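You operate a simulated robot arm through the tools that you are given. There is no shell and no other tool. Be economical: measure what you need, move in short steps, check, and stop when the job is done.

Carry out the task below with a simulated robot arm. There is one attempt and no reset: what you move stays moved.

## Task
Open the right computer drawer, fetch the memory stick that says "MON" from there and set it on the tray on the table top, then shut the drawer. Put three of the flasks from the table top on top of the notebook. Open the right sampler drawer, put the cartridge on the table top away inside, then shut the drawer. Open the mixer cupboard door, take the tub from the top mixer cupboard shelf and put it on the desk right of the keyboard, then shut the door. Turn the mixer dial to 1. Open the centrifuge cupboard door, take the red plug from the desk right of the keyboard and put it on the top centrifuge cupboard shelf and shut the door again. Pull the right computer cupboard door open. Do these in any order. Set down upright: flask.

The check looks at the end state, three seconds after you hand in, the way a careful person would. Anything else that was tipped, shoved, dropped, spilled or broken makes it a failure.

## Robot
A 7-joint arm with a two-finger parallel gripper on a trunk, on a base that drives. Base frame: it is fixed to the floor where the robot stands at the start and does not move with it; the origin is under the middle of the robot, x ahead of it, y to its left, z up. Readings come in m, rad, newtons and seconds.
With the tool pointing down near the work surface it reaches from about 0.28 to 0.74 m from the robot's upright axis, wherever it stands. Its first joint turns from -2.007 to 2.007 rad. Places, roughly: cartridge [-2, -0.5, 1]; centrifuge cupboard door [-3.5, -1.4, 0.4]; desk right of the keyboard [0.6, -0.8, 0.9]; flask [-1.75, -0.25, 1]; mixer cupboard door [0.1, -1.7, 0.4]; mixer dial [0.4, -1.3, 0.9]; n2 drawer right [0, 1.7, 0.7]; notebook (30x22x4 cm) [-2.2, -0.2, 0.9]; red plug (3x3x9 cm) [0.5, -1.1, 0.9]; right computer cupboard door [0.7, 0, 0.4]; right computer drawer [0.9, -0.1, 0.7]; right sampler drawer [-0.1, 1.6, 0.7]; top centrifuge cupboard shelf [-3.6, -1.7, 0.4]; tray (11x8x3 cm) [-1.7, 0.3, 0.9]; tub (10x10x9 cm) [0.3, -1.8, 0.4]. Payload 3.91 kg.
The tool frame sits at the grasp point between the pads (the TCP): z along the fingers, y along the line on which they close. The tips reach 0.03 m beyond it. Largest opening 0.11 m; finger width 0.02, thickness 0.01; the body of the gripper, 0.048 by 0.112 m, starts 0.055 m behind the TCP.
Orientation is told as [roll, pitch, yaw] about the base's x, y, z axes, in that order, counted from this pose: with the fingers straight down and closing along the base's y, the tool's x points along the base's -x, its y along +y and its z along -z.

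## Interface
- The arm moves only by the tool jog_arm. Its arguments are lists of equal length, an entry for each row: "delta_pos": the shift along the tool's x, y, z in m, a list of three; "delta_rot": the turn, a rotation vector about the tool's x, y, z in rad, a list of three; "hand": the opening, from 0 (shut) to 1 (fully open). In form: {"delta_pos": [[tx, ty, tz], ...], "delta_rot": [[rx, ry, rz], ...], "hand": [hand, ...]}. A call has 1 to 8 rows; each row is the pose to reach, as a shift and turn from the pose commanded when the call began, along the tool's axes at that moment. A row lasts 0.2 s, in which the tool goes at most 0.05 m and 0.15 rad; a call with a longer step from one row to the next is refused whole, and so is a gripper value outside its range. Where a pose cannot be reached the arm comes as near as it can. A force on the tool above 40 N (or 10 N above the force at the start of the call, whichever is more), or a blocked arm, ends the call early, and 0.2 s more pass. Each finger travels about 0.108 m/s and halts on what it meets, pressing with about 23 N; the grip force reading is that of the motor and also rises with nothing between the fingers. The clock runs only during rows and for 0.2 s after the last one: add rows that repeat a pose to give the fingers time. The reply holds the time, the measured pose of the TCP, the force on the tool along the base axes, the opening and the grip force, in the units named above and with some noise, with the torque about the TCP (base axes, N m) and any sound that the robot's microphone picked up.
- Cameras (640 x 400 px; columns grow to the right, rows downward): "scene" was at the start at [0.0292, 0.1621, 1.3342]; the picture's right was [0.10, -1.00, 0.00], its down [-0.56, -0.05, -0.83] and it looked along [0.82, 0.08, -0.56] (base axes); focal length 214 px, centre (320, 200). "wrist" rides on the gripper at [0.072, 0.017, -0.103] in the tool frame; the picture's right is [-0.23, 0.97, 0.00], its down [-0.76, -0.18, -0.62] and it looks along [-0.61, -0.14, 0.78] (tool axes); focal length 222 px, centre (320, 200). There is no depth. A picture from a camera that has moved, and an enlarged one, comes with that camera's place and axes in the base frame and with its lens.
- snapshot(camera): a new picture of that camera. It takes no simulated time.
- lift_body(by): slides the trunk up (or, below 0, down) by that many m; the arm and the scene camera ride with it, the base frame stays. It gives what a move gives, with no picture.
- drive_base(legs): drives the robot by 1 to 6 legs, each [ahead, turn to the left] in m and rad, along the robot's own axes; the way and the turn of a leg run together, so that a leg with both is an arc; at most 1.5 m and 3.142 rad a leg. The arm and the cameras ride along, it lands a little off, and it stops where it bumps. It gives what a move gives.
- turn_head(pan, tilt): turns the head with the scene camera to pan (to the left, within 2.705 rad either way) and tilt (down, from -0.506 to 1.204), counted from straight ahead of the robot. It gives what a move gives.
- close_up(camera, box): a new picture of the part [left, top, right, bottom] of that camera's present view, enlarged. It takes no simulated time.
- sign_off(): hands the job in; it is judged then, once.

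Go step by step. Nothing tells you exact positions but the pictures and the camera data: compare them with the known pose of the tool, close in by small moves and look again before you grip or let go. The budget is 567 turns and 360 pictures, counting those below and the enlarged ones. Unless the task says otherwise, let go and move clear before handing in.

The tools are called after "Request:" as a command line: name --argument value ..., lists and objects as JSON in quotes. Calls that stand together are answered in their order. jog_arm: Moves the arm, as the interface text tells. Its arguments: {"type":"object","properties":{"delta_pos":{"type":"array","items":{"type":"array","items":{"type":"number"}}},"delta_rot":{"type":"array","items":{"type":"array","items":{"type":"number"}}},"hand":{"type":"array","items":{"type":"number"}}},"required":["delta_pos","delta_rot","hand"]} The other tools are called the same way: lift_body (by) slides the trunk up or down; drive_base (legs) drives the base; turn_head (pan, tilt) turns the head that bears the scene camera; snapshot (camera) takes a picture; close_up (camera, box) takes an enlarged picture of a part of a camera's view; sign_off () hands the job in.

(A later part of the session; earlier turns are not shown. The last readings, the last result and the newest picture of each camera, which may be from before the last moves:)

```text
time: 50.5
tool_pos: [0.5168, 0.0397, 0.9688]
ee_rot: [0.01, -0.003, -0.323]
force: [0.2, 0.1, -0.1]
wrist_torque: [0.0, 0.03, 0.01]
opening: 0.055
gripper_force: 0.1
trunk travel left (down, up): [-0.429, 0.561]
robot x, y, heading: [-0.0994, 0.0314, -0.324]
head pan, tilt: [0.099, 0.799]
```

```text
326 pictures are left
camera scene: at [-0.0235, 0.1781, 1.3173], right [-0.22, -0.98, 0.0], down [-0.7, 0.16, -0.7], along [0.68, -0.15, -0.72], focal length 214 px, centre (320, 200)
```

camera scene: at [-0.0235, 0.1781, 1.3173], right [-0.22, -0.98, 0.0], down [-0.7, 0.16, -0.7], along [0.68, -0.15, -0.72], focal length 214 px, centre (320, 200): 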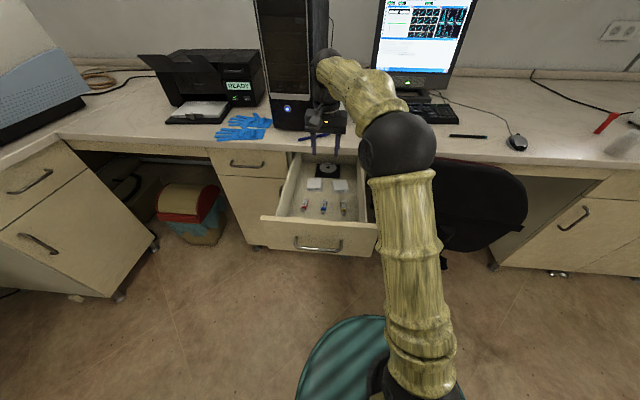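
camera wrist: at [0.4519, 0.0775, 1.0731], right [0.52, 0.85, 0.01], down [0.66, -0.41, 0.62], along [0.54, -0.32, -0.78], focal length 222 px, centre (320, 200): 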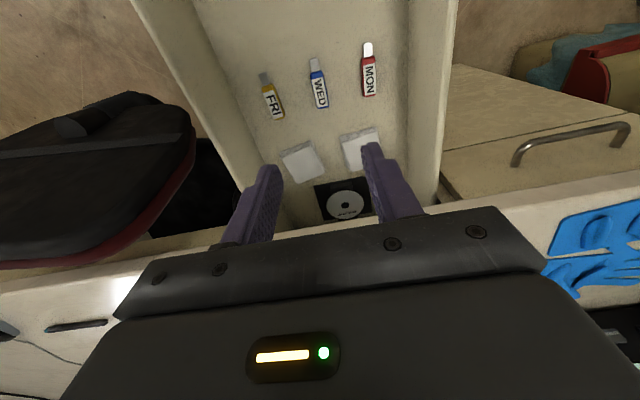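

MON is confirmed at (0.538, 0.110), long axis at yaw ≈ -0.41. I'll move above it and descend partway.

Request:
jog_arm --delta_pos '[[0.001, 0.036, 0], [0.002, 0.072, 0], [0.002, 0.072, 0.05], [0.002, 0.072, 0.1], [0.002, 0.072, 0.15]]' --delta_rot '[[0, 0, 0.05], [0, 0, 0.09], [0, 0, 0.09], [0, 0, 0.09], [0, 0, 0.09]]' --hand '[0.5, 0.5, 0.5, 0.5, 0.5]'

Request:
snapshot --camera "wrist"

Request:
close_up --camera "scene" --box '[260, 140, 380, 260]'

```text
time: 51.6
tool_pos: [0.539, 0.1112, 0.8185]
ee_rot: [0.011, -0.004, -0.41]
force: [0.3, -0.5, 0.0]
wrist_torque: [0.0, -0.01, -0.02]
opening: 0.0551
gripper_force: 0.2
trunk travel left (down, up): [-0.429, 0.561]
robot x, y, heading: [-0.094, 0.0309, -0.319]
head pan, tilt: [0.099, 0.799]
```

```text
325 pictures are left
camera wrist: at [0.4778, 0.1539, 0.9237], right [0.6, 0.8, 0.01], down [0.62, -0.47, 0.62], along [0.51, -0.37, -0.78], focal length 222 px, centre (320, 200)
```

wrist: 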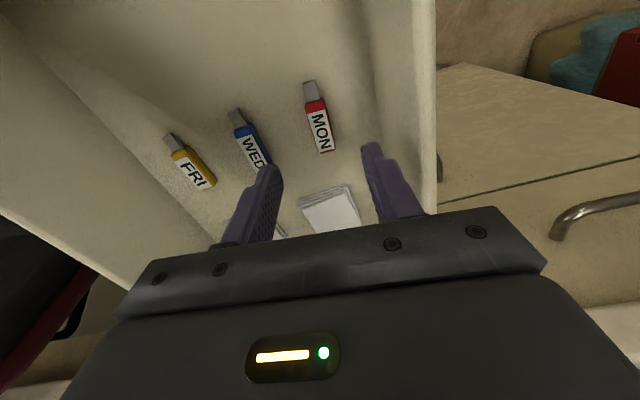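

```text
3.33 times, centred on (320, 200) of scene
camera zoom: at [-0.0234, 0.1781, 1.3173], right [-0.22, -0.98, 0.0], down [-0.7, 0.16, -0.7], along [0.68, -0.15, -0.72], focal length 715 px, centre (320, 200)
```

zoom: 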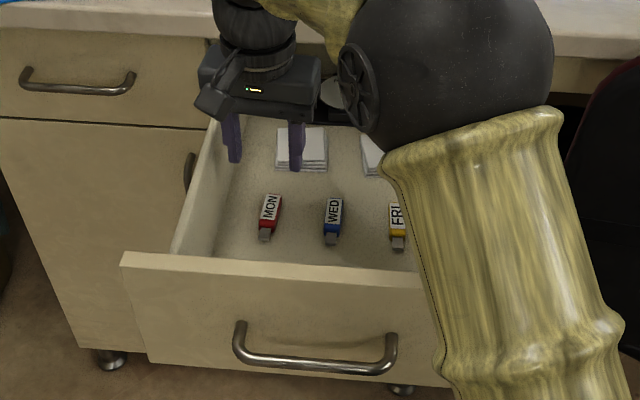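

Alignment holds. I'll descend so the tips sit just above the drawer floor and close on the stick.

Request:
jog_arm --delta_pos '[[0, 0, 0.04], [0, 0, 0.065], [0, 0, 0.078], [0, 0, 0.078], [0, 0, 0.078], [0, 0, 0.078]]' --delta_rot '[[0, 0, 0], [0, 0, 0], [0, 0, 0], [0, 0, 0], [0, 0, 0], [0, 0, 0]]' --hand '[0.5, 0.5, 0.5, 0.2, 0.0, 0.0]'

Request:
snapshot --camera "wrist"

```text
time: 53.0
tool_pos: [0.5395, 0.1108, 0.7413]
ee_rot: [0.01, -0.002, -0.41]
force: [0.2, 0.1, 0.9]
wrist_torque: [-0.01, -0.02, 0.02]
opening: 0.0174
gripper_force: 22.7
trunk travel left (down, up): [-0.429, 0.561]
robot x, y, heading: [-0.0964, 0.0327, -0.318]
head pan, tilt: [0.099, 0.799]
```

```text
323 pictures are left
camera wrist: at [0.4783, 0.1542, 0.8455], right [0.6, 0.8, 0.01], down [0.62, -0.47, 0.62], along [0.51, -0.37, -0.78], focal length 222 px, centre (320, 200)
```

wrist: 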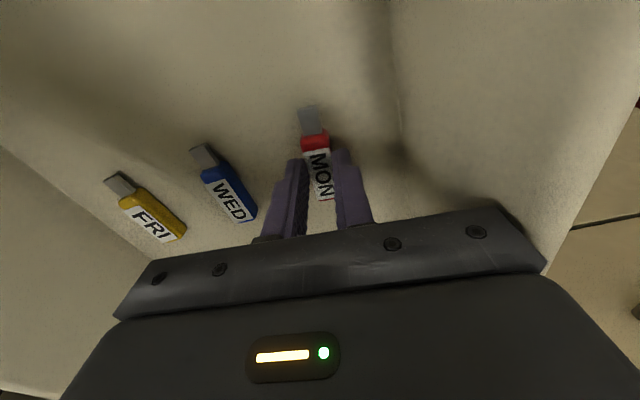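

The stick is between the pads (1.7 cm opening). Lifting it straight up and checking.

Request:
jog_arm --delta_pos '[[0, 0, -0.03], [0, 0, -0.07], [0, 0, -0.12], [0, 0, -0.17], [0, 0, -0.22], [0, 0, -0.26]]' --delta_rot '[[0, 0, 0], [0, 0, 0], [0, 0, 0], [0, 0, 0], [0, 0, 0], [0, 0, 0]]' --hand '[0, 0, 0, 0, 0, 0]'

Request:
snapshot --camera "wrist"

Request:
snapshot --camera "scene"

```text
time: 54.5
tool_pos: [0.539, 0.109, 1.0018]
ee_rot: [0.009, -0.001, -0.411]
force: [0.2, 0.1, 0.0]
wrist_torque: [0.01, -0.05, 0.02]
opening: 0.0177
gripper_force: 23.3
trunk travel left (down, up): [-0.429, 0.561]
robot x, y, heading: [-0.0966, 0.0276, -0.319]
head pan, tilt: [0.099, 0.799]
```

```text
322 pictures are left
camera wrist: at [0.4773, 0.1521, 1.1063], right [0.6, 0.8, 0.01], down [0.62, -0.47, 0.62], along [0.5, -0.37, -0.78], focal length 222 px, centre (320, 200)
```

wrist: 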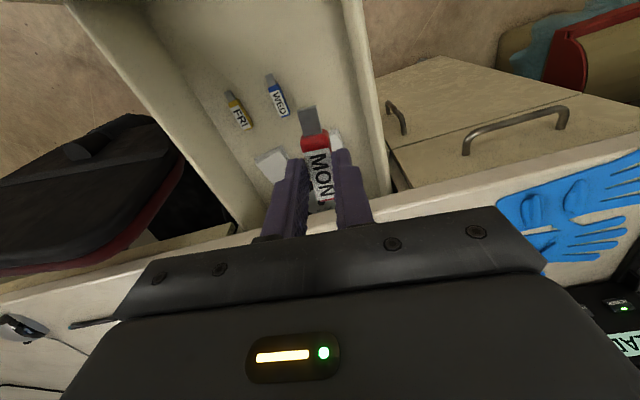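

```text
321 pictures are left
camera scene: at [-0.0234, 0.1781, 1.3172], right [-0.22, -0.98, 0.0], down [-0.7, 0.16, -0.7], along [0.68, -0.15, -0.72], focal length 214 px, centre (320, 200)
```

scene: 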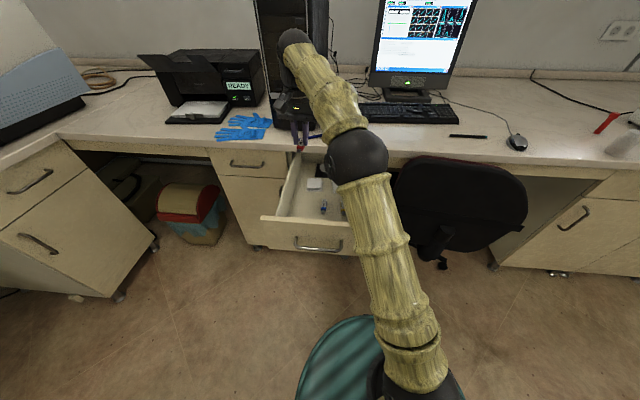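

MON is in hand. I'll retract the arm a bit, turn around, and drive toward the table for a closer look, leaving the drawer for my return.

Request:
jog_arm --delta_pos '[[0.04, 0, -0.02], [0.08, 0, -0.04], [0.12, 0, -0.06], [0.15, 0, -0.08]]' --delta_rot '[[0, 0, 0], [0, 0, 0], [0, 0, 0], [0, 0, 0]]' --hand '[0, 0, 0, 0]'

Request:
drive_base --legs '[[-0.1, 0], [0, 3.14], [0.5, 0]]'

Request:
turn_head --pan 0.1 --tilt 0.5

Request:
snapshot --camera "scene"

```text
time: 55.5
tool_pos: [0.3997, 0.1681, 1.0808]
ee_rot: [0.011, -0.003, -0.41]
force: [-1.1, 1.2, 0.1]
wrist_torque: [0.02, 0.03, -0.01]
opening: 0.0176
gripper_force: 22.5
trunk travel left (down, up): [-0.429, 0.561]
robot x, y, heading: [-0.096, 0.0298, -0.318]
head pan, tilt: [0.099, 0.799]
```

```text
time: 66.5
tool_pos: [-1.1574, 0.0891, 1.0813]
ee_rot: [0.011, -0.002, 2.724]
force: [-0.1, 0.6, -0.3]
wrist_torque: [-0.03, -0.03, 0.01]
opening: 0.0177
gripper_force: 23.4
trunk travel left (down, up): [-0.429, 0.561]
robot x, y, heading: [-0.6611, 0.2215, 2.818]
head pan, tilt: [0.099, 0.799]
```

```text
time: 67.3
tool_pos: [-1.1577, 0.0908, 1.0827]
ee_rot: [0.009, -0.005, 2.723]
force: [-0.7, 0.0, -0.3]
wrist_torque: [0.01, -0.02, -0.01]
opening: 0.0174
gripper_force: 22.9
trunk travel left (down, up): [-0.429, 0.561]
robot x, y, heading: [-0.6608, 0.223, 2.815]
head pan, tilt: [0.099, 0.499]
```

```text
320 pictures are left
camera scene: at [-0.7412, 0.0792, 1.3432], right [0.22, 0.97, 0.0], down [0.47, -0.11, -0.88], along [-0.86, 0.2, -0.48], focal length 214 px, centre (320, 200)
```

scene: 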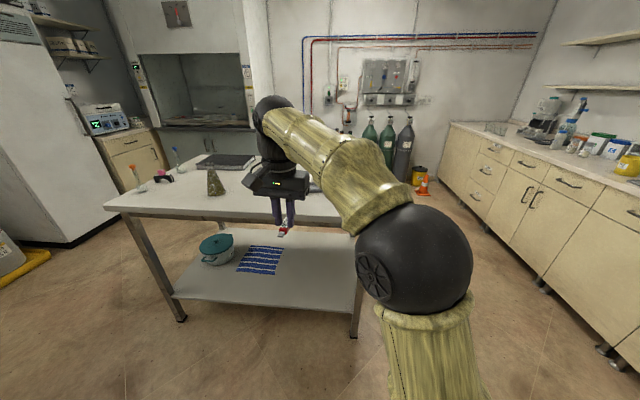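

Table top is at z ≈ 0.88 with its front edge at u ≈ -1.43 (room axes). I'll sidestep toward the tray and move up to the table's front edge.

Request:
drive_base --legs '[[0, 1.571], [0.25, 0], [0, -1.571], [0.25, 0]]'

Request:
turn_head --pan 0.0 --tilt 0.8

Request:
snapshot --camera "scene"

Request:
snapshot --camera "wrist"

```text
time: 78.2
tool_pos: [-1.4651, -0.0902, 1.0815]
ee_rot: [0.008, -0.001, 2.754]
force: [-0.7, -0.3, -1.0]
wrist_torque: [-0.01, 0.0, -0.01]
opening: 0.018
gripper_force: 23.2
trunk travel left (down, up): [-0.429, 0.561]
robot x, y, heading: [-0.9807, 0.0554, 2.852]
head pan, tilt: [0.099, 0.499]
```

```text
time: 79.0
tool_pos: [-1.4653, -0.0903, 1.0805]
ee_rot: [0.011, -0.003, 2.752]
force: [0.5, -0.3, 0.8]
wrist_torque: [-0.02, -0.03, 0.03]
opening: 0.0177
gripper_force: 22.7
trunk travel left (down, up): [-0.429, 0.561]
robot x, y, heading: [-0.9726, 0.0506, 2.847]
head pan, tilt: [0.0, 0.799]
```

```text
319 pictures are left
camera scene: at [-1.0363, -0.0841, 1.3173], right [0.29, 0.96, 0.0], down [0.69, -0.21, -0.7], along [-0.67, 0.2, -0.72], focal length 214 px, centre (320, 200)
```

scene: 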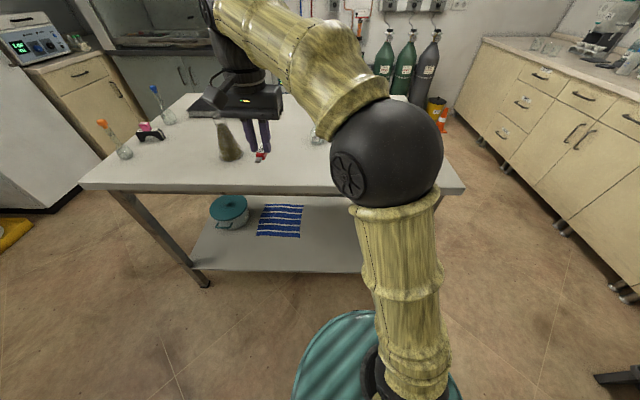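

```text
318 pictures are left
camera wrist: at [-1.4046, -0.1331, 1.1849], right [-0.58, -0.81, 0.01], down [-0.63, 0.46, 0.62], along [-0.51, 0.36, -0.78], focal length 222 px, centre (320, 200)
```

wrist: 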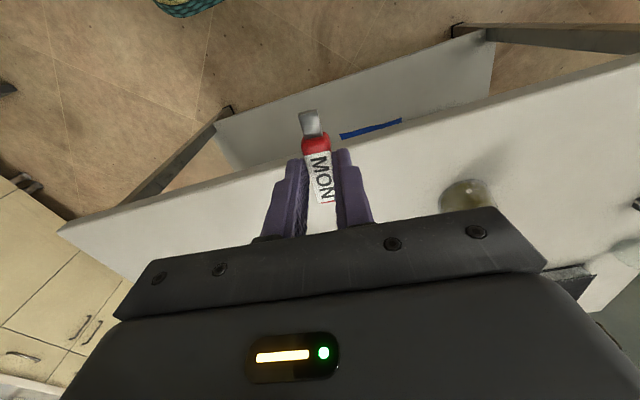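

The tray is hidden behind the elbow. I'll edge 0.08 m closer, and move the hand higher and to the right to view the tray with the wrist camera.

Request:
drive_base --legs '[[0.08, 0]]'

Request:
jog_arm --delta_pos '[[0.0, -0.02, -0.04], [0.0, -0.05, -0.08], [0.0, -0.09, -0.1], [0.0, -0.14, -0.12], [0, -0.18, -0.12], [0, -0.22, -0.12], [0, -0.26, -0.12], [-0.02, -0.3, -0.12]]' --delta_rot '[[0, 0, 0], [0, 0, 0], [0, 0, 0], [0, 0, 0], [0, 0, 0], [0, 0, 0], [0, 0, 0], [0, 0, 0]]' --hand '[0, 0, 0, 0, 0, 0, 0, 0]'

Request:
snapshot --camera "wrist"

Request:
snapshot --camera "scene"

```text
time: 80.1
tool_pos: [-1.5422, -0.0676, 1.0813]
ee_rot: [0.008, -0.003, 2.753]
force: [0.3, -0.4, 0.2]
wrist_torque: [0.01, -0.01, 0.0]
opening: 0.0177
gripper_force: 23.0
trunk travel left (down, up): [-0.429, 0.561]
robot x, y, heading: [-1.0511, 0.0788, 2.843]
head pan, tilt: [0.0, 0.799]
```

```text
refused: row 4 steps farther than a row can; nothing moved
```

```text
317 pictures are left
camera wrist: at [-1.4818, -0.1102, 1.1846], right [-0.58, -0.81, 0.01], down [-0.63, 0.46, 0.62], along [-0.51, 0.35, -0.78], focal length 222 px, centre (320, 200)
```

wrist: 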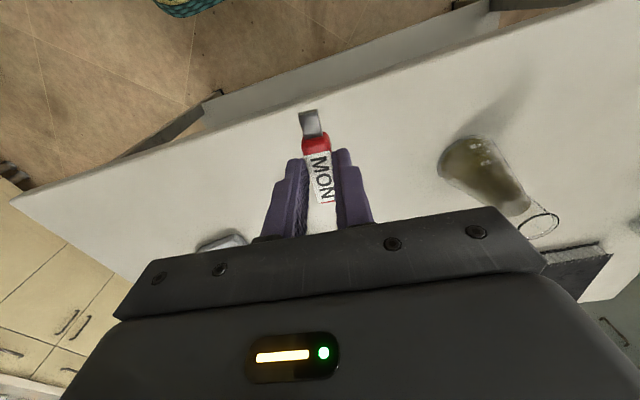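

```text
316 pictures are left
camera scene: at [-1.1135, -0.0609, 1.3172], right [0.29, 0.96, 0.0], down [0.69, -0.21, -0.7], along [-0.67, 0.2, -0.72], focal length 214 px, centre (320, 200)
```

scene: 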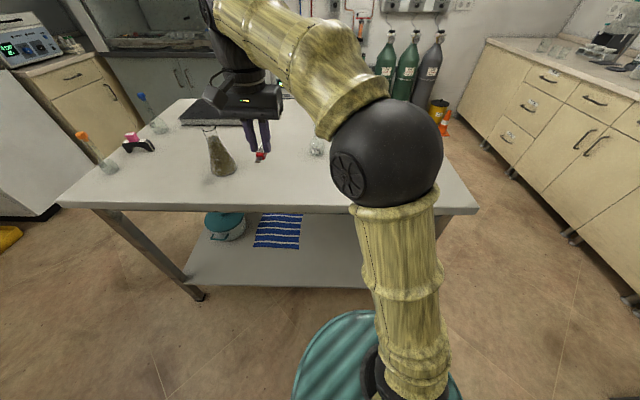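

Retry with shorter steps: up first, then right.

Request:
jog_arm --delta_pos '[[0, 0, -0.04], [0, -0.03, -0.07], [0, -0.06, -0.1], [0, -0.1, -0.12], [0, -0.15, -0.12], [0, -0.2, -0.12], [0, -0.25, -0.12], [0, -0.3, -0.12]]' --delta_rot '[[0, 0, 0], [0, 0, 0], [0, 0, 0], [0, 0, 0], [0, 0, 0], [0, 0, 0], [0, 0, 0], [0, 0, 0]]' --hand '[0, 0, 0, 0, 0, 0, 0, 0]'

Request:
snapshot --camera "wrist"

Request:
snapshot --camera "scene"

```text
time: 81.9
tool_pos: [-1.4259, 0.2104, 1.1913]
ee_rot: [0.01, -0.005, 2.754]
force: [0.0, 0.6, -0.3]
wrist_torque: [0.05, -0.03, 0.01]
opening: 0.0174
gripper_force: 23.7
out of reach, approached as far as the arm can: row 3, 4, 5, 6, 7, 8
trunk travel left (down, up): [-0.429, 0.561]
robot x, y, heading: [-1.0514, 0.0791, 2.847]
head pan, tilt: [0.0, 0.799]
```

```text
315 pictures are left
camera wrist: at [-1.3654, 0.1677, 1.2943], right [-0.58, -0.82, 0.01], down [-0.63, 0.46, 0.63], along [-0.52, 0.36, -0.78], focal length 222 px, centre (320, 200)
```

wrist: 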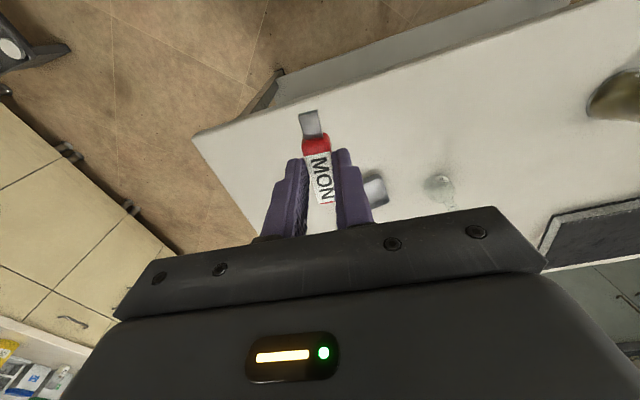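

```text
314 pictures are left
camera scene: at [-1.113, -0.0608, 1.3173], right [0.29, 0.96, 0.0], down [0.69, -0.21, -0.7], along [-0.67, 0.2, -0.72], focal length 214 px, centre (320, 200)
```

scene: 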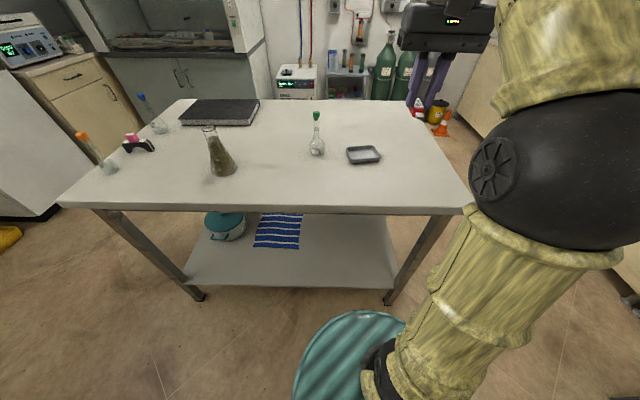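

Now I can see the tray at about (-1.66, 0.26), long side roughly along +y. I'll rotate the hand so the stick lies along the tray's long side and move above it.

Request:
jog_arm --delta_pos '[[0, 0, 0.01], [0, 0, 0.02], [0, 0, 0.03], [0, 0, 0.04], [0, 0, 0.05], [0, 0, 0.05], [0, 0, 0.05], [0, 0, 0.05]]' --delta_rot '[[0, 0, 0.15], [0, 0, 0.3], [0, 0, 0.45], [0, 0, 0.6], [0, 0, 0.75], [0, 0, 0.9], [0, 0, 1.05], [0, 0, 1.2]]' --hand '[0, 0, 0, 0, 0, 0, 0, 0]'

```text
time: 83.7
tool_pos: [-1.4264, 0.2099, 1.1403]
ee_rot: [0.008, 0.01, 1.551]
force: [1.1, 0.3, 0.2]
wrist_torque: [0.0, 0.0, 0.0]
opening: 0.0175
gripper_force: 22.8
trunk travel left (down, up): [-0.429, 0.561]
robot x, y, heading: [-1.0439, 0.0745, 2.849]
head pan, tilt: [0.0, 0.799]
```

Request:
jog_arm --delta_pos '[[-0.008, 0.045, 0], [-0.016, 0.09, 0], [-0.025, 0.135, 0], [-0.034, 0.18, 0], [-0.043, 0.225, 0], [-0.043, 0.235, 0.03], [-0.043, 0.235, 0.08], [-0.043, 0.235, 0.12]]' --delta_rot '[[0, 0, 0.04], [0, 0, 0.08], [0, 0, 0.08], [0, 0, 0.08], [0, 0, 0.08], [0, 0, 0.08], [0, 0, 0.08], [0, 0, 0.08]]' --hand '[0, 0, 0, 0, 0, 0, 0, 0]'

Request:
snapshot --camera "wrist"

Request:
close_up --camera "scene" --box '[280, 80, 440, 200]'

```text
time: 85.5
tool_pos: [-1.6628, 0.2563, 1.0199]
ee_rot: [0.003, 0.008, 1.473]
force: [0.4, 0.3, 0.0]
wrist_torque: [-0.01, -0.03, 0.0]
opening: 0.0173
gripper_force: 23.5
out of reach, approached as far as the arm can: row 4, 5, 6, 7
trunk travel left (down, up): [-0.429, 0.561]
robot x, y, heading: [-1.0479, 0.0781, 2.845]
head pan, tilt: [0.0, 0.799]
```

```text
313 pictures are left
camera wrist: at [-1.6875, 0.1864, 1.1247], right [-0.95, 0.32, 0.0], down [0.25, 0.75, 0.62], along [0.2, 0.58, -0.79], focal length 222 px, centre (320, 200)
```

wrist: 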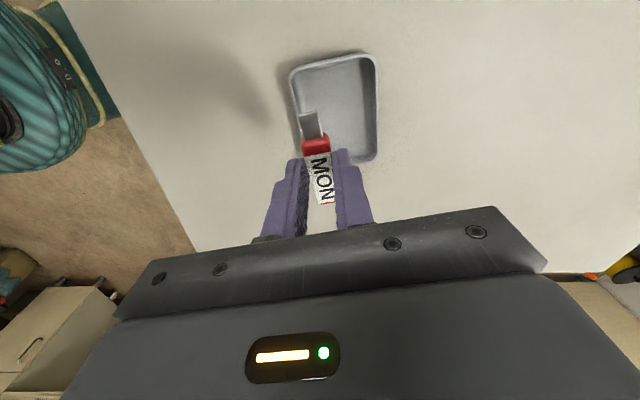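

```text
3.33 times, centred on (360, 140) of scene
camera zoom: at [-1.1144, -0.0605, 1.3172], right [0.29, 0.96, 0.0], down [0.69, -0.21, -0.7], along [-0.67, 0.2, -0.72], focal length 715 px, centre (187, 400)
```

zoom: 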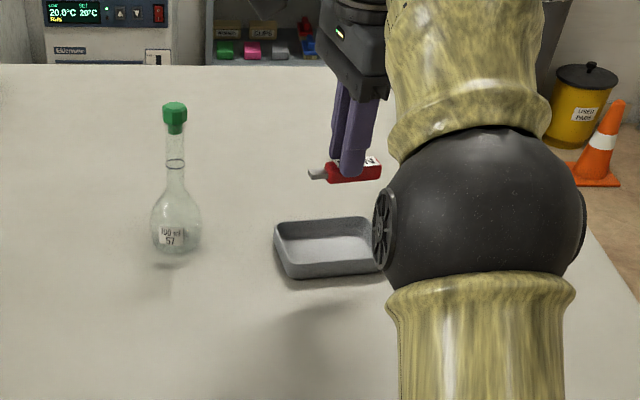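

The tray center is about (-1.679, 0.256) with its long side at heading ≈1.35. I'll adjust by 16 mm and 0.12 rad and lower the stick.

Request:
jog_arm --delta_pos '[[0, 0.016, 0.01], [0, 0.016, 0.04], [0, 0.016, 0.07], [0, 0.016, 0.085]]' --delta_rot '[[0, 0, 0.12], [0, 0, 0.12], [0, 0, 0.12], [0, 0, 0.12]]' --hand '[0, 0, 0, 0]'

Request:
snapshot --camera "wrist"

Request:
close_up --camera "scene" --box '[280, 80, 440, 200]'

```text
time: 86.5
tool_pos: [-1.6766, 0.2585, 0.9366]
ee_rot: [0.006, 0.008, 1.354]
force: [-0.7, 0.3, -0.5]
wrist_torque: [-0.03, -0.02, 0.01]
opening: 0.0173
gripper_force: 23.5
trunk travel left (down, up): [-0.429, 0.561]
robot x, y, heading: [-1.0476, 0.0763, 2.844]
head pan, tilt: [0.0, 0.799]
```

```text
311 pictures are left
camera wrist: at [-1.7104, 0.1911, 1.0412], right [-0.9, 0.43, 0.0], down [0.34, 0.71, 0.62], along [0.26, 0.56, -0.79], focal length 222 px, centre (320, 200)
```

wrist: 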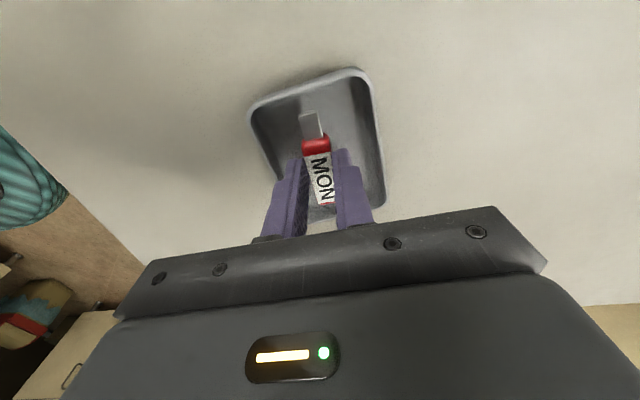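

```text
3.33 times, centred on (360, 140) of scene
camera zoom: at [-1.1133, -0.0608, 1.3173], right [0.29, 0.96, 0.0], down [0.69, -0.21, -0.7], along [-0.67, 0.2, -0.72], focal length 715 px, centre (187, 400)
```

zoom: 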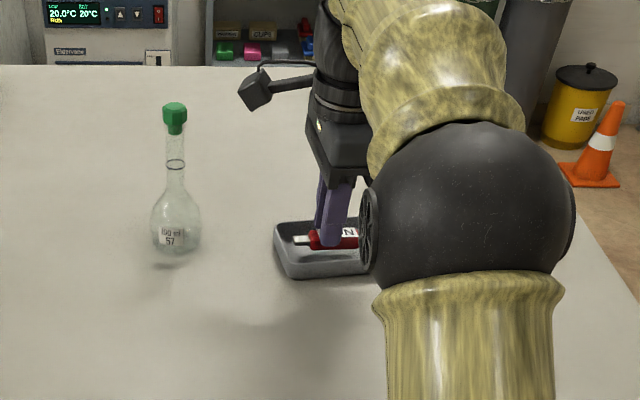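

Centered over the tray. Lower slowly until contact.

Request:
jog_arm --delta_pos '[[0, 0, 0.005], [0, 0, 0.01]]' --delta_rot '[[0, 0, 0], [0, 0, 0]]' --hand '[0, 0]'

Request:
close_up --camera "scene" --box '[330, 120, 410, 170]'

```text
time: 87.1
tool_pos: [-1.6772, 0.2566, 0.9258]
ee_rot: [0.004, 0.008, 1.353]
force: [-0.2, -0.6, 0.3]
wrist_torque: [-0.01, -0.02, 0.01]
opening: 0.0173
gripper_force: 22.6
trunk travel left (down, up): [-0.429, 0.561]
robot x, y, heading: [-1.0522, 0.0801, 2.85]
head pan, tilt: [0.0, 0.799]
```

```text
8.00 times, centred on (370, 145) of scene
camera zoom: at [-1.1132, -0.0609, 1.3173], right [0.29, 0.96, 0.0], down [0.69, -0.21, -0.7], along [-0.67, 0.2, -0.72], focal length 1716 px, centre (-80, 640)
```

zoom: 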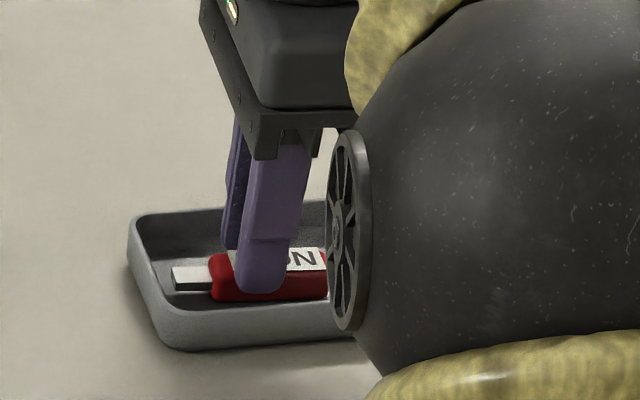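

Request:
jog_arm --delta_pos '[[0, 0, 0.004], [0, 0, 0.008]]' --delta_rot '[[0, 0, 0], [0, 0, 0]]' --hand '[0, 0]'

Request:
close_up --camera "scene" --box '[330, 120, 410, 170]'

```text
time: 87.7
tool_pos: [-1.6775, 0.2567, 0.9222]
ee_rot: [0.01, 0.008, 1.353]
force: [-3.6, -0.7, 21.1]
wrist_torque: [0.01, 0.1, 0.03]
opening: 0.0179
gripper_force: 22.9
trunk travel left (down, up): [-0.429, 0.561]
robot x, y, heading: [-1.047, 0.0755, 2.847]
head pan, tilt: [0.0, 0.799]
```

```text
8.00 times, centred on (370, 145) of scene
camera zoom: at [-1.1117, -0.0614, 1.3176], right [0.29, 0.96, 0.0], down [0.69, -0.21, -0.7], along [-0.67, 0.2, -0.72], focal length 1716 px, centre (-80, 640)
```

zoom: 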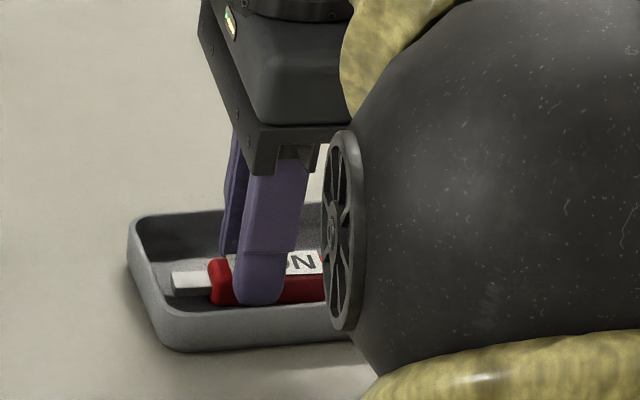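

Contact (21 N up). I'll back off slightly, open, and rise clear.

Request:
jog_arm --delta_pos '[[0, 0, -0.004], [0, 0, -0.004], [0, 0, -0.004], [0, 0, -0.03], [0, 0, -0.07], [0, 0, -0.12], [0, 0, -0.17]]' --delta_rot '[[0, 0, 0], [0, 0, 0], [0, 0, 0], [0, 0, 0], [0, 0, 0], [0, 0, 0], [0, 0, 0]]' --hand '[0, 0.3, 0.3, 0.3, 0.3, 0.3, 0.3]'

Request:
snapshot --camera "wrist"

```text
time: 89.3
tool_pos: [-1.6761, 0.2577, 1.0237]
ee_rot: [0.005, 0.01, 1.354]
force: [-0.7, -0.6, -0.8]
wrist_torque: [0.01, 0.0, 0.03]
opening: 0.033
gripper_force: 0.1
out of reach, approached as far as the arm can: row 6, 7
trunk travel left (down, up): [-0.429, 0.561]
robot x, y, heading: [-1.0519, 0.0795, 2.848]
head pan, tilt: [0.0, 0.799]
```

```text
307 pictures are left
camera wrist: at [-1.7081, 0.1915, 1.1282], right [-0.9, 0.43, 0.0], down [0.34, 0.71, 0.62], along [0.26, 0.56, -0.79], focal length 222 px, centre (320, 200)
```

wrist: 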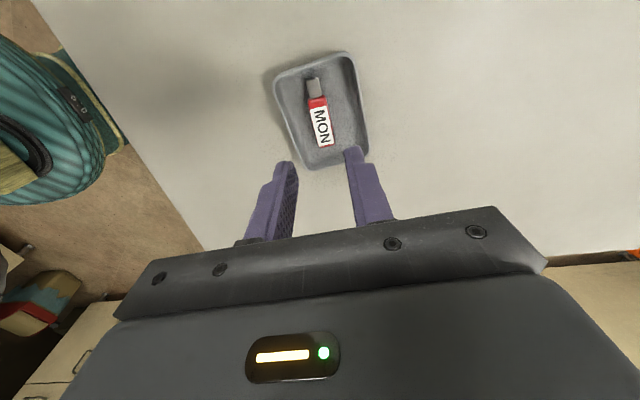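

MON lies in the tray. Next the green-stoppered flask: I'll grip its neck with the tool tilted 45°. Raising the trunk and turning the hand back first.

Request:
lift_body --by 0.15

Request:
jog_arm --delta_pos '[[0, -0.02, 0], [0, -0.06, 0], [0, -0.1, 0], [0, -0.13, 0], [0, -0.15, 0], [0, -0.15, 0], [0, -0.15, 0], [0, -0.15, 0]]' --delta_rot '[[0, 0, -0.15], [0, 0, -0.3], [0, 0, -0.45], [0, 0, -0.6], [0, 0, -0.75], [0, 0, -0.9], [0, 0, -1.05], [0, 0, -1.2]]' --hand '[0.3, 0.3, 0.3, 0.3, 0.5, 0.5, 0.5, 0.5]'

Request:
jog_arm --delta_pos '[[0, 0, 0], [0, 0, 0], [0, 0, 0]]' --delta_rot '[[0, 0, -0.15], [0, 0, -0.3], [0, 0, -0.4]]' --hand '[0.5, 0.5, 0.5]'

Request:
jog_arm --delta_pos '[[0, 0, 0], [0, 0, 0], [0, 0, 0], [0, 0, 0], [0, 0, 0], [0, 0, 0]]' --delta_rot '[[0, -0.15, 0], [0, -0.3, 0], [0, -0.45, 0], [0, -0.6, 0], [0, -0.75, 0], [0, -0.785, 0]]' --hand '[0.5, 0.5, 0.5, 0.5, 0.5, 0.5]'

Request:
snapshot --camera "scene"

```text
time: 91.0
tool_pos: [-1.677, 0.2593, 1.1727]
ee_rot: [0.007, 0.009, 1.352]
force: [0.4, -0.9, -0.3]
wrist_torque: [0.02, 0.04, 0.03]
opening: 0.0331
gripper_force: 0.1
trunk travel left (down, up): [-0.579, 0.411]
robot x, y, heading: [-1.0491, 0.0768, 2.851]
head pan, tilt: [0.0, 0.799]
```

```text
time: 92.8
tool_pos: [-1.5296, 0.2257, 1.172]
ee_rot: [0.009, -0.002, 2.556]
force: [0.2, -0.9, 0.6]
wrist_torque: [-0.03, -0.01, 0.02]
opening: 0.0551
gripper_force: 0.0
trunk travel left (down, up): [-0.579, 0.411]
robot x, y, heading: [-1.0493, 0.0778, 2.848]
head pan, tilt: [0.0, 0.799]
```

```text
time: 93.6
tool_pos: [-1.5292, 0.2252, 1.1718]
ee_rot: [0.008, -0.008, 2.955]
force: [-0.1, 0.0, 0.1]
wrist_torque: [0.03, 0.03, 0.0]
opening: 0.0551
gripper_force: 0.0
trunk travel left (down, up): [-0.579, 0.411]
robot x, y, heading: [-1.0494, 0.0794, 2.848]
head pan, tilt: [0.0, 0.799]
```

```text
time: 95.0
tool_pos: [-1.5294, 0.2256, 1.1735]
ee_rot: [0.012, -0.792, 2.945]
force: [0.1, 0.2, 0.3]
wrist_torque: [-0.01, -0.04, -0.04]
opening: 0.0551
gripper_force: 0.1
trunk travel left (down, up): [-0.579, 0.411]
robot x, y, heading: [-1.0504, 0.0792, 2.846]
head pan, tilt: [0.0, 0.799]
```

```text
306 pictures are left
camera scene: at [-1.113, -0.061, 1.4673], right [0.29, 0.96, 0.0], down [0.69, -0.21, -0.7], along [-0.67, 0.2, -0.72], focal length 214 px, centre (320, 200)
```

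scene: 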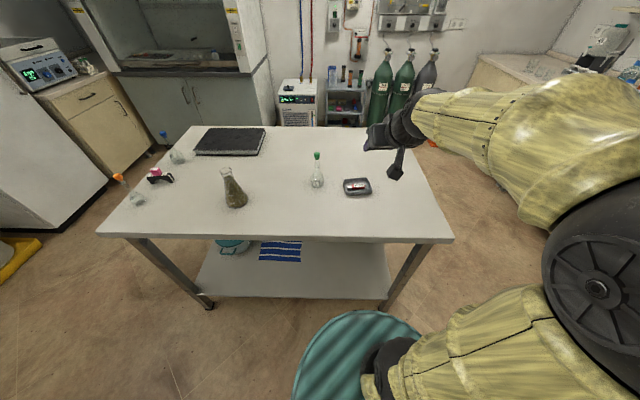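

Clear view: the green flask's neck is at about (-1.733, 0.112). I'll move to a pre-grasp 12 cm back along the tool axis.

Request:
jog_arm --delta_pos '[[0.002, 0.03, 0.028], [0.004, 0.061, 0.056], [0.005, 0.091, 0.083], [0.007, 0.122, 0.111], [0.0085, 0.152, 0.139]]' --delta_rot '[[0, 0, 0], [0, 0, 0], [0, 0, 0], [0, 0, 0], [0, 0, 0]]' --hand '[0.5, 0.5, 0.5, 0.5, 0.5]'

Request:
snapshot --camera "wrist"

Request:
close_up --camera "scene" --box '[250, 120, 410, 220]'

```text
time: 96.2
tool_pos: [-1.6508, 0.0922, 1.0708]
ee_rot: [0.012, -0.792, 2.947]
force: [0.3, -1.0, 0.2]
wrist_torque: [0.01, 0.03, -0.01]
opening: 0.0551
gripper_force: 0.1
trunk travel left (down, up): [-0.579, 0.411]
robot x, y, heading: [-1.048, 0.0766, 2.85]
head pan, tilt: [0.0, 0.799]
```

```text
305 pictures are left
camera wrist: at [-1.5327, 0.0519, 1.0915], right [-0.34, -0.93, 0.17], down [-0.06, 0.2, 0.98], along [-0.94, 0.32, -0.12], focal length 222 px, centre (320, 200)
```

wrist: 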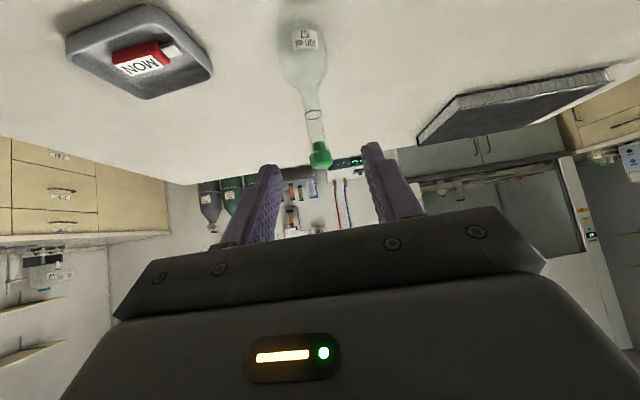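

```text
4.00 times, centred on (330, 170) of scene
camera zoom: at [-1.1137, -0.0615, 1.4672], right [0.29, 0.96, 0.0], down [0.69, -0.21, -0.7], along [-0.67, 0.2, -0.72], focal length 858 px, centre (280, 320)
```

zoom: 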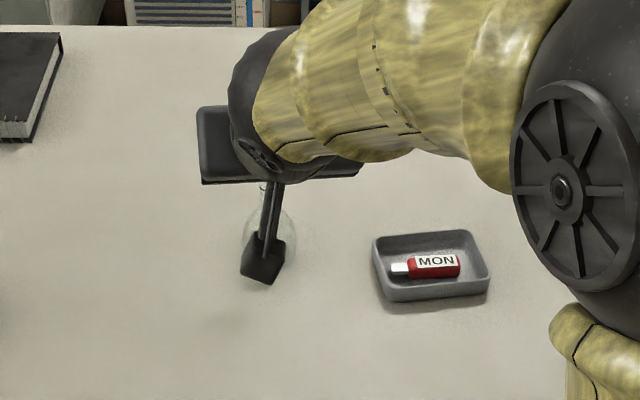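

The neck lies right on the tool axis. Advancing 12 cm and closing gently on it.

Request:
jog_arm --delta_pos '[[0, -0.003, 0.035], [0, -0.003, 0.07], [0, -0.003, 0.1], [0, -0.003, 0.118]]' --delta_rot '[[0, 0, 0], [0, 0, 0], [0, 0, 0], [0, 0, 0]]' --hand '[0.5, 0.5, 0.5, 0.5]'

Request:
snapshot --camera "wrist"

```text
time: 97.2
tool_pos: [-1.7318, 0.1118, 0.986]
ee_rot: [0.012, -0.792, 2.944]
force: [-0.1, -0.3, 0.2]
wrist_torque: [-0.01, -0.02, -0.03]
opening: 0.0552
gripper_force: 0.3
trunk travel left (down, up): [-0.579, 0.411]
robot x, y, heading: [-1.0501, 0.0813, 2.848]
head pan, tilt: [0.0, 0.799]
```

```text
303 pictures are left
camera wrist: at [-1.614, 0.0717, 1.0087], right [-0.34, -0.93, 0.17], down [-0.05, 0.2, 0.98], along [-0.94, 0.32, -0.12], focal length 222 px, centre (320, 200)
```

wrist: 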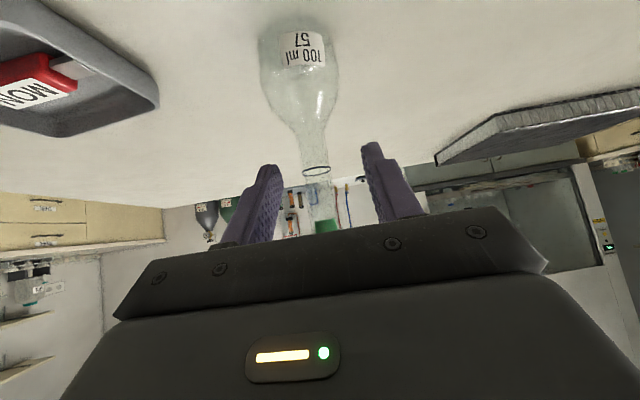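

The neck is centered at the TCP. Closing.

Request:
jog_arm --delta_pos '[[0, 0, 0], [0, 0, 0], [0, 0, 0]]' --delta_rot '[[0, 0, 0], [0, 0, 0], [0, 0, 0]]' --hand '[0.2, 0, 0]'

Request:
jog_arm --delta_pos '[[0.007, 0, -0.007], [0.028, 0, -0.028], [0.056, 0, -0.056], [0.09, 0, -0.09]]' --delta_rot '[[0, 0, 0], [0, 0, 0], [0, 0, 0], [0, 0, 0]]' --hand '[0, 0, 0, 0]'

Request:
snapshot --camera "wrist"

```text
time: 98.0
tool_pos: [-1.7322, 0.111, 0.9861]
ee_rot: [0.012, -0.792, 2.943]
force: [-0.3, 0.2, -0.2]
wrist_torque: [0.02, 0.02, -0.05]
opening: 0.0186
gripper_force: 23.2
trunk travel left (down, up): [-0.579, 0.411]
robot x, y, heading: [-1.052, 0.0807, 2.847]
head pan, tilt: [0.0, 0.799]
```

```text
time: 99.0
tool_pos: [-1.606, 0.0873, 0.9889]
ee_rot: [0.012, -0.791, 2.945]
force: [-0.1, -0.3, -0.6]
wrist_torque: [0.05, -0.01, -0.02]
opening: 0.0183
gripper_force: 23.3
trunk travel left (down, up): [-0.579, 0.411]
robot x, y, heading: [-1.0488, 0.0773, 2.844]
head pan, tilt: [0.0, 0.799]
```

```text
302 pictures are left
camera wrist: at [-1.4877, 0.0469, 1.0095], right [-0.34, -0.93, 0.17], down [-0.05, 0.2, 0.98], along [-0.94, 0.32, -0.12], focal length 222 px, centre (320, 200)
```

wrist: 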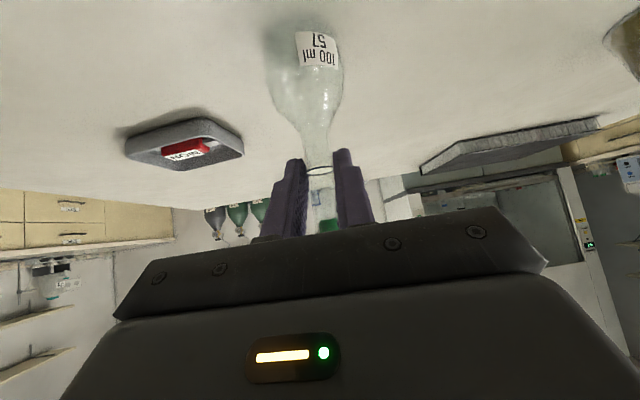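

I mixed a sign: the flask slid back over the table rather than rising, but it is still upright in the grip. Now lifting straight up properly.

Request:
jog_arm --delta_pos '[[-0.007, 0, -0.007], [-0.028, 0, -0.028], [-0.056, 0, -0.056], [-0.084, 0, -0.084], [-0.11, 0, -0.11], [-0.135, 0, -0.135]]' --delta_rot '[[0, 0, 0], [0, 0, 0], [0, 0, 0], [0, 0, 0], [0, 0, 0], [0, 0, 0]]' --hand '[0, 0, 0, 0, 0, 0]'

Request:
snapshot --camera "scene"

Request:
snapshot --camera "wrist"

```text
time: 100.4
tool_pos: [-1.6053, 0.0881, 1.1782]
ee_rot: [0.013, -0.791, 2.945]
force: [0.6, -0.4, -0.2]
wrist_torque: [0.0, -0.06, 0.01]
opening: 0.0184
gripper_force: 23.2
trunk travel left (down, up): [-0.579, 0.411]
robot x, y, heading: [-1.0481, 0.0791, 2.847]
head pan, tilt: [0.0, 0.799]
```

```text
301 pictures are left
camera scene: at [-1.113, -0.0608, 1.4673], right [0.29, 0.96, 0.0], down [0.69, -0.21, -0.7], along [-0.67, 0.2, -0.72], focal length 214 px, centre (320, 200)
```

scene: 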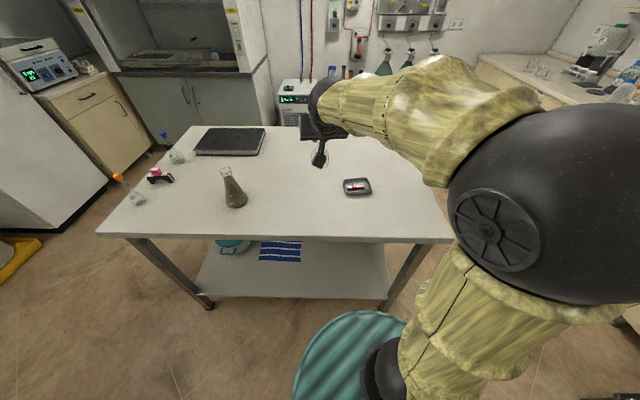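

```text
300 pictures are left
camera wrist: at [-1.4866, 0.049, 1.1996], right [-0.34, -0.93, 0.17], down [-0.06, 0.2, 0.98], along [-0.94, 0.32, -0.12], focal length 222 px, centre (320, 200)
```

wrist: 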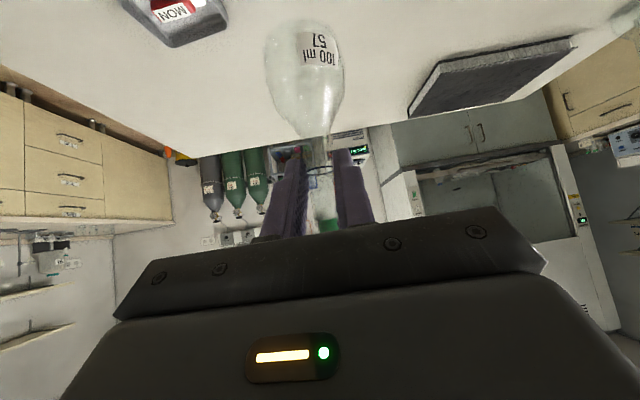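

The flask is securely held. I'll raise the trunk a bit more and drive around to the table's far-left end, in stages.

Request:
lift_body --by 0.1

Request:
drive_base --legs '[[-0.3, 0], [0, 1.544], [1.3, 0]]'

Request:
turn_head --pan -0.9 --tilt 0.6

Request:
snapshot --camera "scene"

```text
time: 101.8
tool_pos: [-1.6047, 0.0885, 1.2766]
ee_rot: [0.012, -0.793, 2.944]
force: [-0.2, 0.7, -1.0]
wrist_torque: [-0.02, 0.0, 0.04]
opening: 0.0183
gripper_force: 23.3
trunk travel left (down, up): [-0.679, 0.311]
robot x, y, heading: [-1.0474, 0.0791, 2.85]
head pan, tilt: [0.0, 0.799]
```

```text
time: 113.7
tool_pos: [-1.2056, -1.7893, 1.2775]
ee_rot: [0.013, -0.795, -1.801]
force: [-0.5, -0.1, -0.8]
wrist_torque: [0.07, -0.03, -0.01]
opening: 0.0185
gripper_force: 23.1
trunk travel left (down, up): [-0.679, 0.311]
robot x, y, heading: [-1.1771, -1.2371, -1.892]
head pan, tilt: [0.0, 0.799]
```

```text
time: 114.8
tool_pos: [-1.2052, -1.7881, 1.2781]
ee_rot: [0.012, -0.793, -1.801]
force: [-0.9, 0.0, -1.1]
wrist_torque: [0.02, -0.03, 0.02]
opening: 0.0186
gripper_force: 23.0
trunk travel left (down, up): [-0.679, 0.311]
robot x, y, heading: [-1.1739, -1.2364, -1.898]
head pan, tilt: [-0.901, 0.6]
```

```text
299 pictures are left
camera scene: at [-1.0941, -1.2559, 1.5841], right [-0.34, 0.94, 0.0], down [0.53, 0.19, -0.82], along [-0.78, -0.28, -0.57], focal length 214 px, centre (320, 200)
```

scene: 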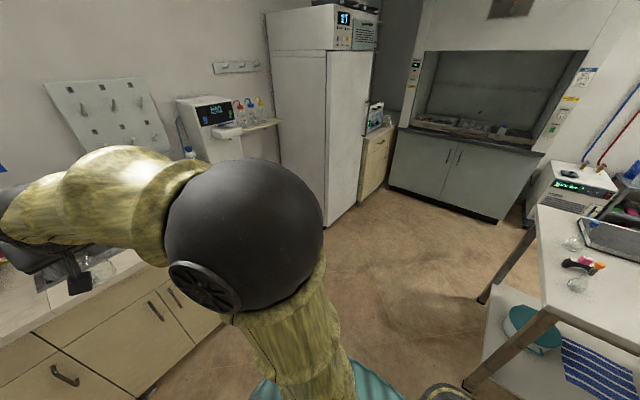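

Good position alongside. I'll turn to face along the table end, go 1.12 m, and turn to face the table.

Request:
drive_base --legs '[[0, -1.565], [1.12, 0], [0, -1.571]]'

Request:
turn_head --pan 0.0 --tilt 0.8

Request:
snapshot --camera "scene"

Request:
snapshot --camera "wrist"

```text
time: 128.2
tool_pos: [-2.2103, -0.3212, 1.2781]
ee_rot: [0.011, -0.791, 1.344]
force: [0.0, 0.1, -0.1]
wrist_torque: [-0.02, 0.02, 0.01]
opening: 0.0186
gripper_force: 23.0
trunk travel left (down, up): [-0.679, 0.311]
robot x, y, heading: [-2.2381, -0.8765, 1.25]
head pan, tilt: [-0.901, 0.6]
```

```text
time: 129.4
tool_pos: [-2.2101, -0.3218, 1.2786]
ee_rot: [0.012, -0.794, 1.347]
force: [0.4, -1.0, -0.5]
wrist_torque: [0.01, 0.0, 0.02]
opening: 0.0186
gripper_force: 23.3
trunk travel left (down, up): [-0.679, 0.311]
robot x, y, heading: [-2.2343, -0.8787, 1.251]
head pan, tilt: [0.0, 0.799]
```

```text
298 pictures are left
camera scene: at [-2.3733, -0.8079, 1.5673], right [0.95, -0.32, 0.0], down [-0.23, -0.68, -0.7], along [0.22, 0.66, -0.72], focal length 214 px, centre (320, 200)
```

scene: 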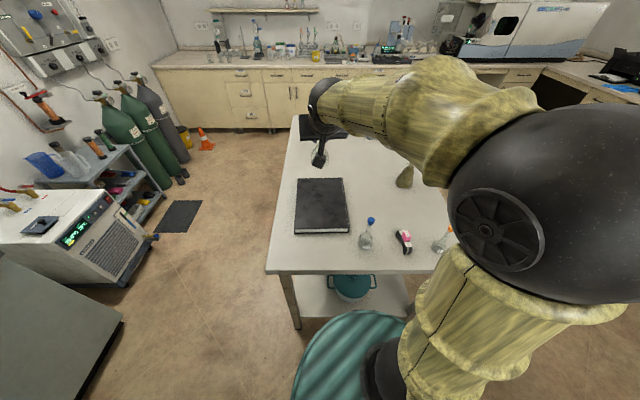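

```text
297 pictures are left
camera wrist: at [-2.2544, -0.4406, 1.2991], right [-0.92, 0.36, 0.17], down [0.2, 0.05, 0.98], along [0.35, 0.93, -0.12], focal length 222 px, centre (320, 200)
```

wrist: 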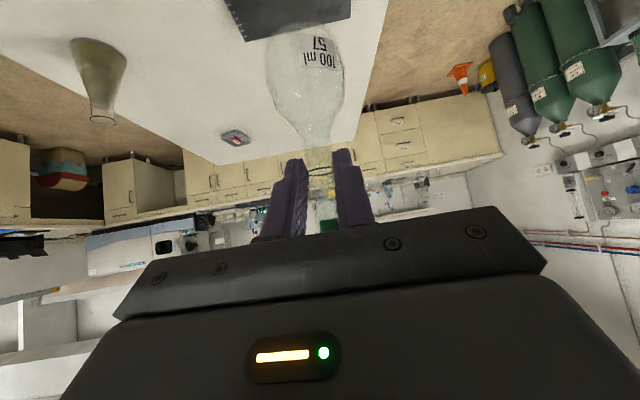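

The notebook center is at about (-2.175, -0.228). I'll bring the green flask over its far part, at (-2.148, -0.147).

Request:
jog_arm --delta_pos '[[0, -0.004, 0.043], [-0.001, -0.007, 0.086], [-0.002, -0.011, 0.129], [-0.002, -0.014, 0.171], [-0.003, -0.018, 0.214], [-0.003, -0.021, 0.257]]' --delta_rot '[[0, 0, 0], [0, 0, 0], [0, 0, 0], [0, 0, 0], [0, 0, 0], [0, 0, 0]]' --hand '[0, 0, 0, 0, 0, 0]'

Request:
close_up --camera "scene" --box '[260, 120, 440, 260]'

Request:
snapshot --camera "wrist"

```text
time: 130.8
tool_pos: [-2.1507, -0.1445, 1.0958]
ee_rot: [0.013, -0.791, 1.346]
force: [0.6, 0.0, -0.8]
wrist_torque: [0.01, -0.01, -0.02]
opening: 0.0186
gripper_force: 22.8
trunk travel left (down, up): [-0.679, 0.311]
robot x, y, heading: [-2.236, -0.8785, 1.25]
head pan, tilt: [0.0, 0.799]
```

```text
2.86 times, centred on (350, 190) of scene
camera zoom: at [-2.3731, -0.8064, 1.5672], right [0.95, -0.31, 0.0], down [-0.23, -0.68, -0.7], along [0.22, 0.66, -0.72], focal length 613 px, centre (234, 229)
```

zoom: 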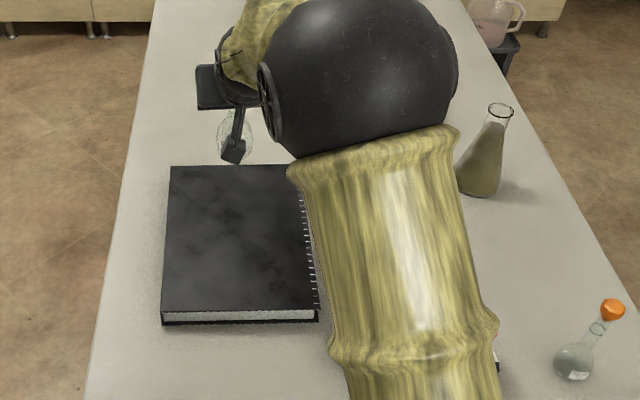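

```text
295 pictures are left
camera wrist: at [-2.1952, -0.2634, 1.1186], right [-0.92, 0.36, 0.17], down [0.2, 0.05, 0.98], along [0.35, 0.93, -0.12], focal length 222 px, centre (320, 200)
```

wrist: 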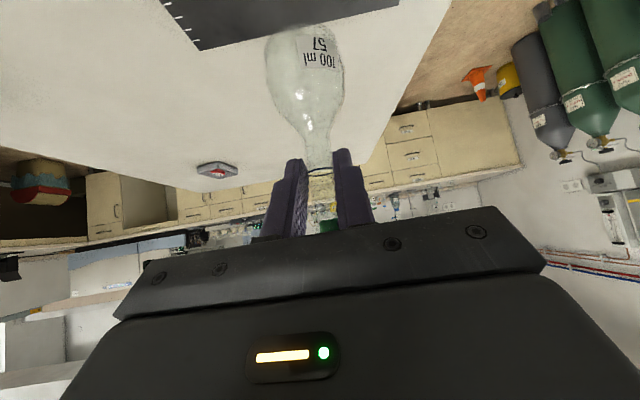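

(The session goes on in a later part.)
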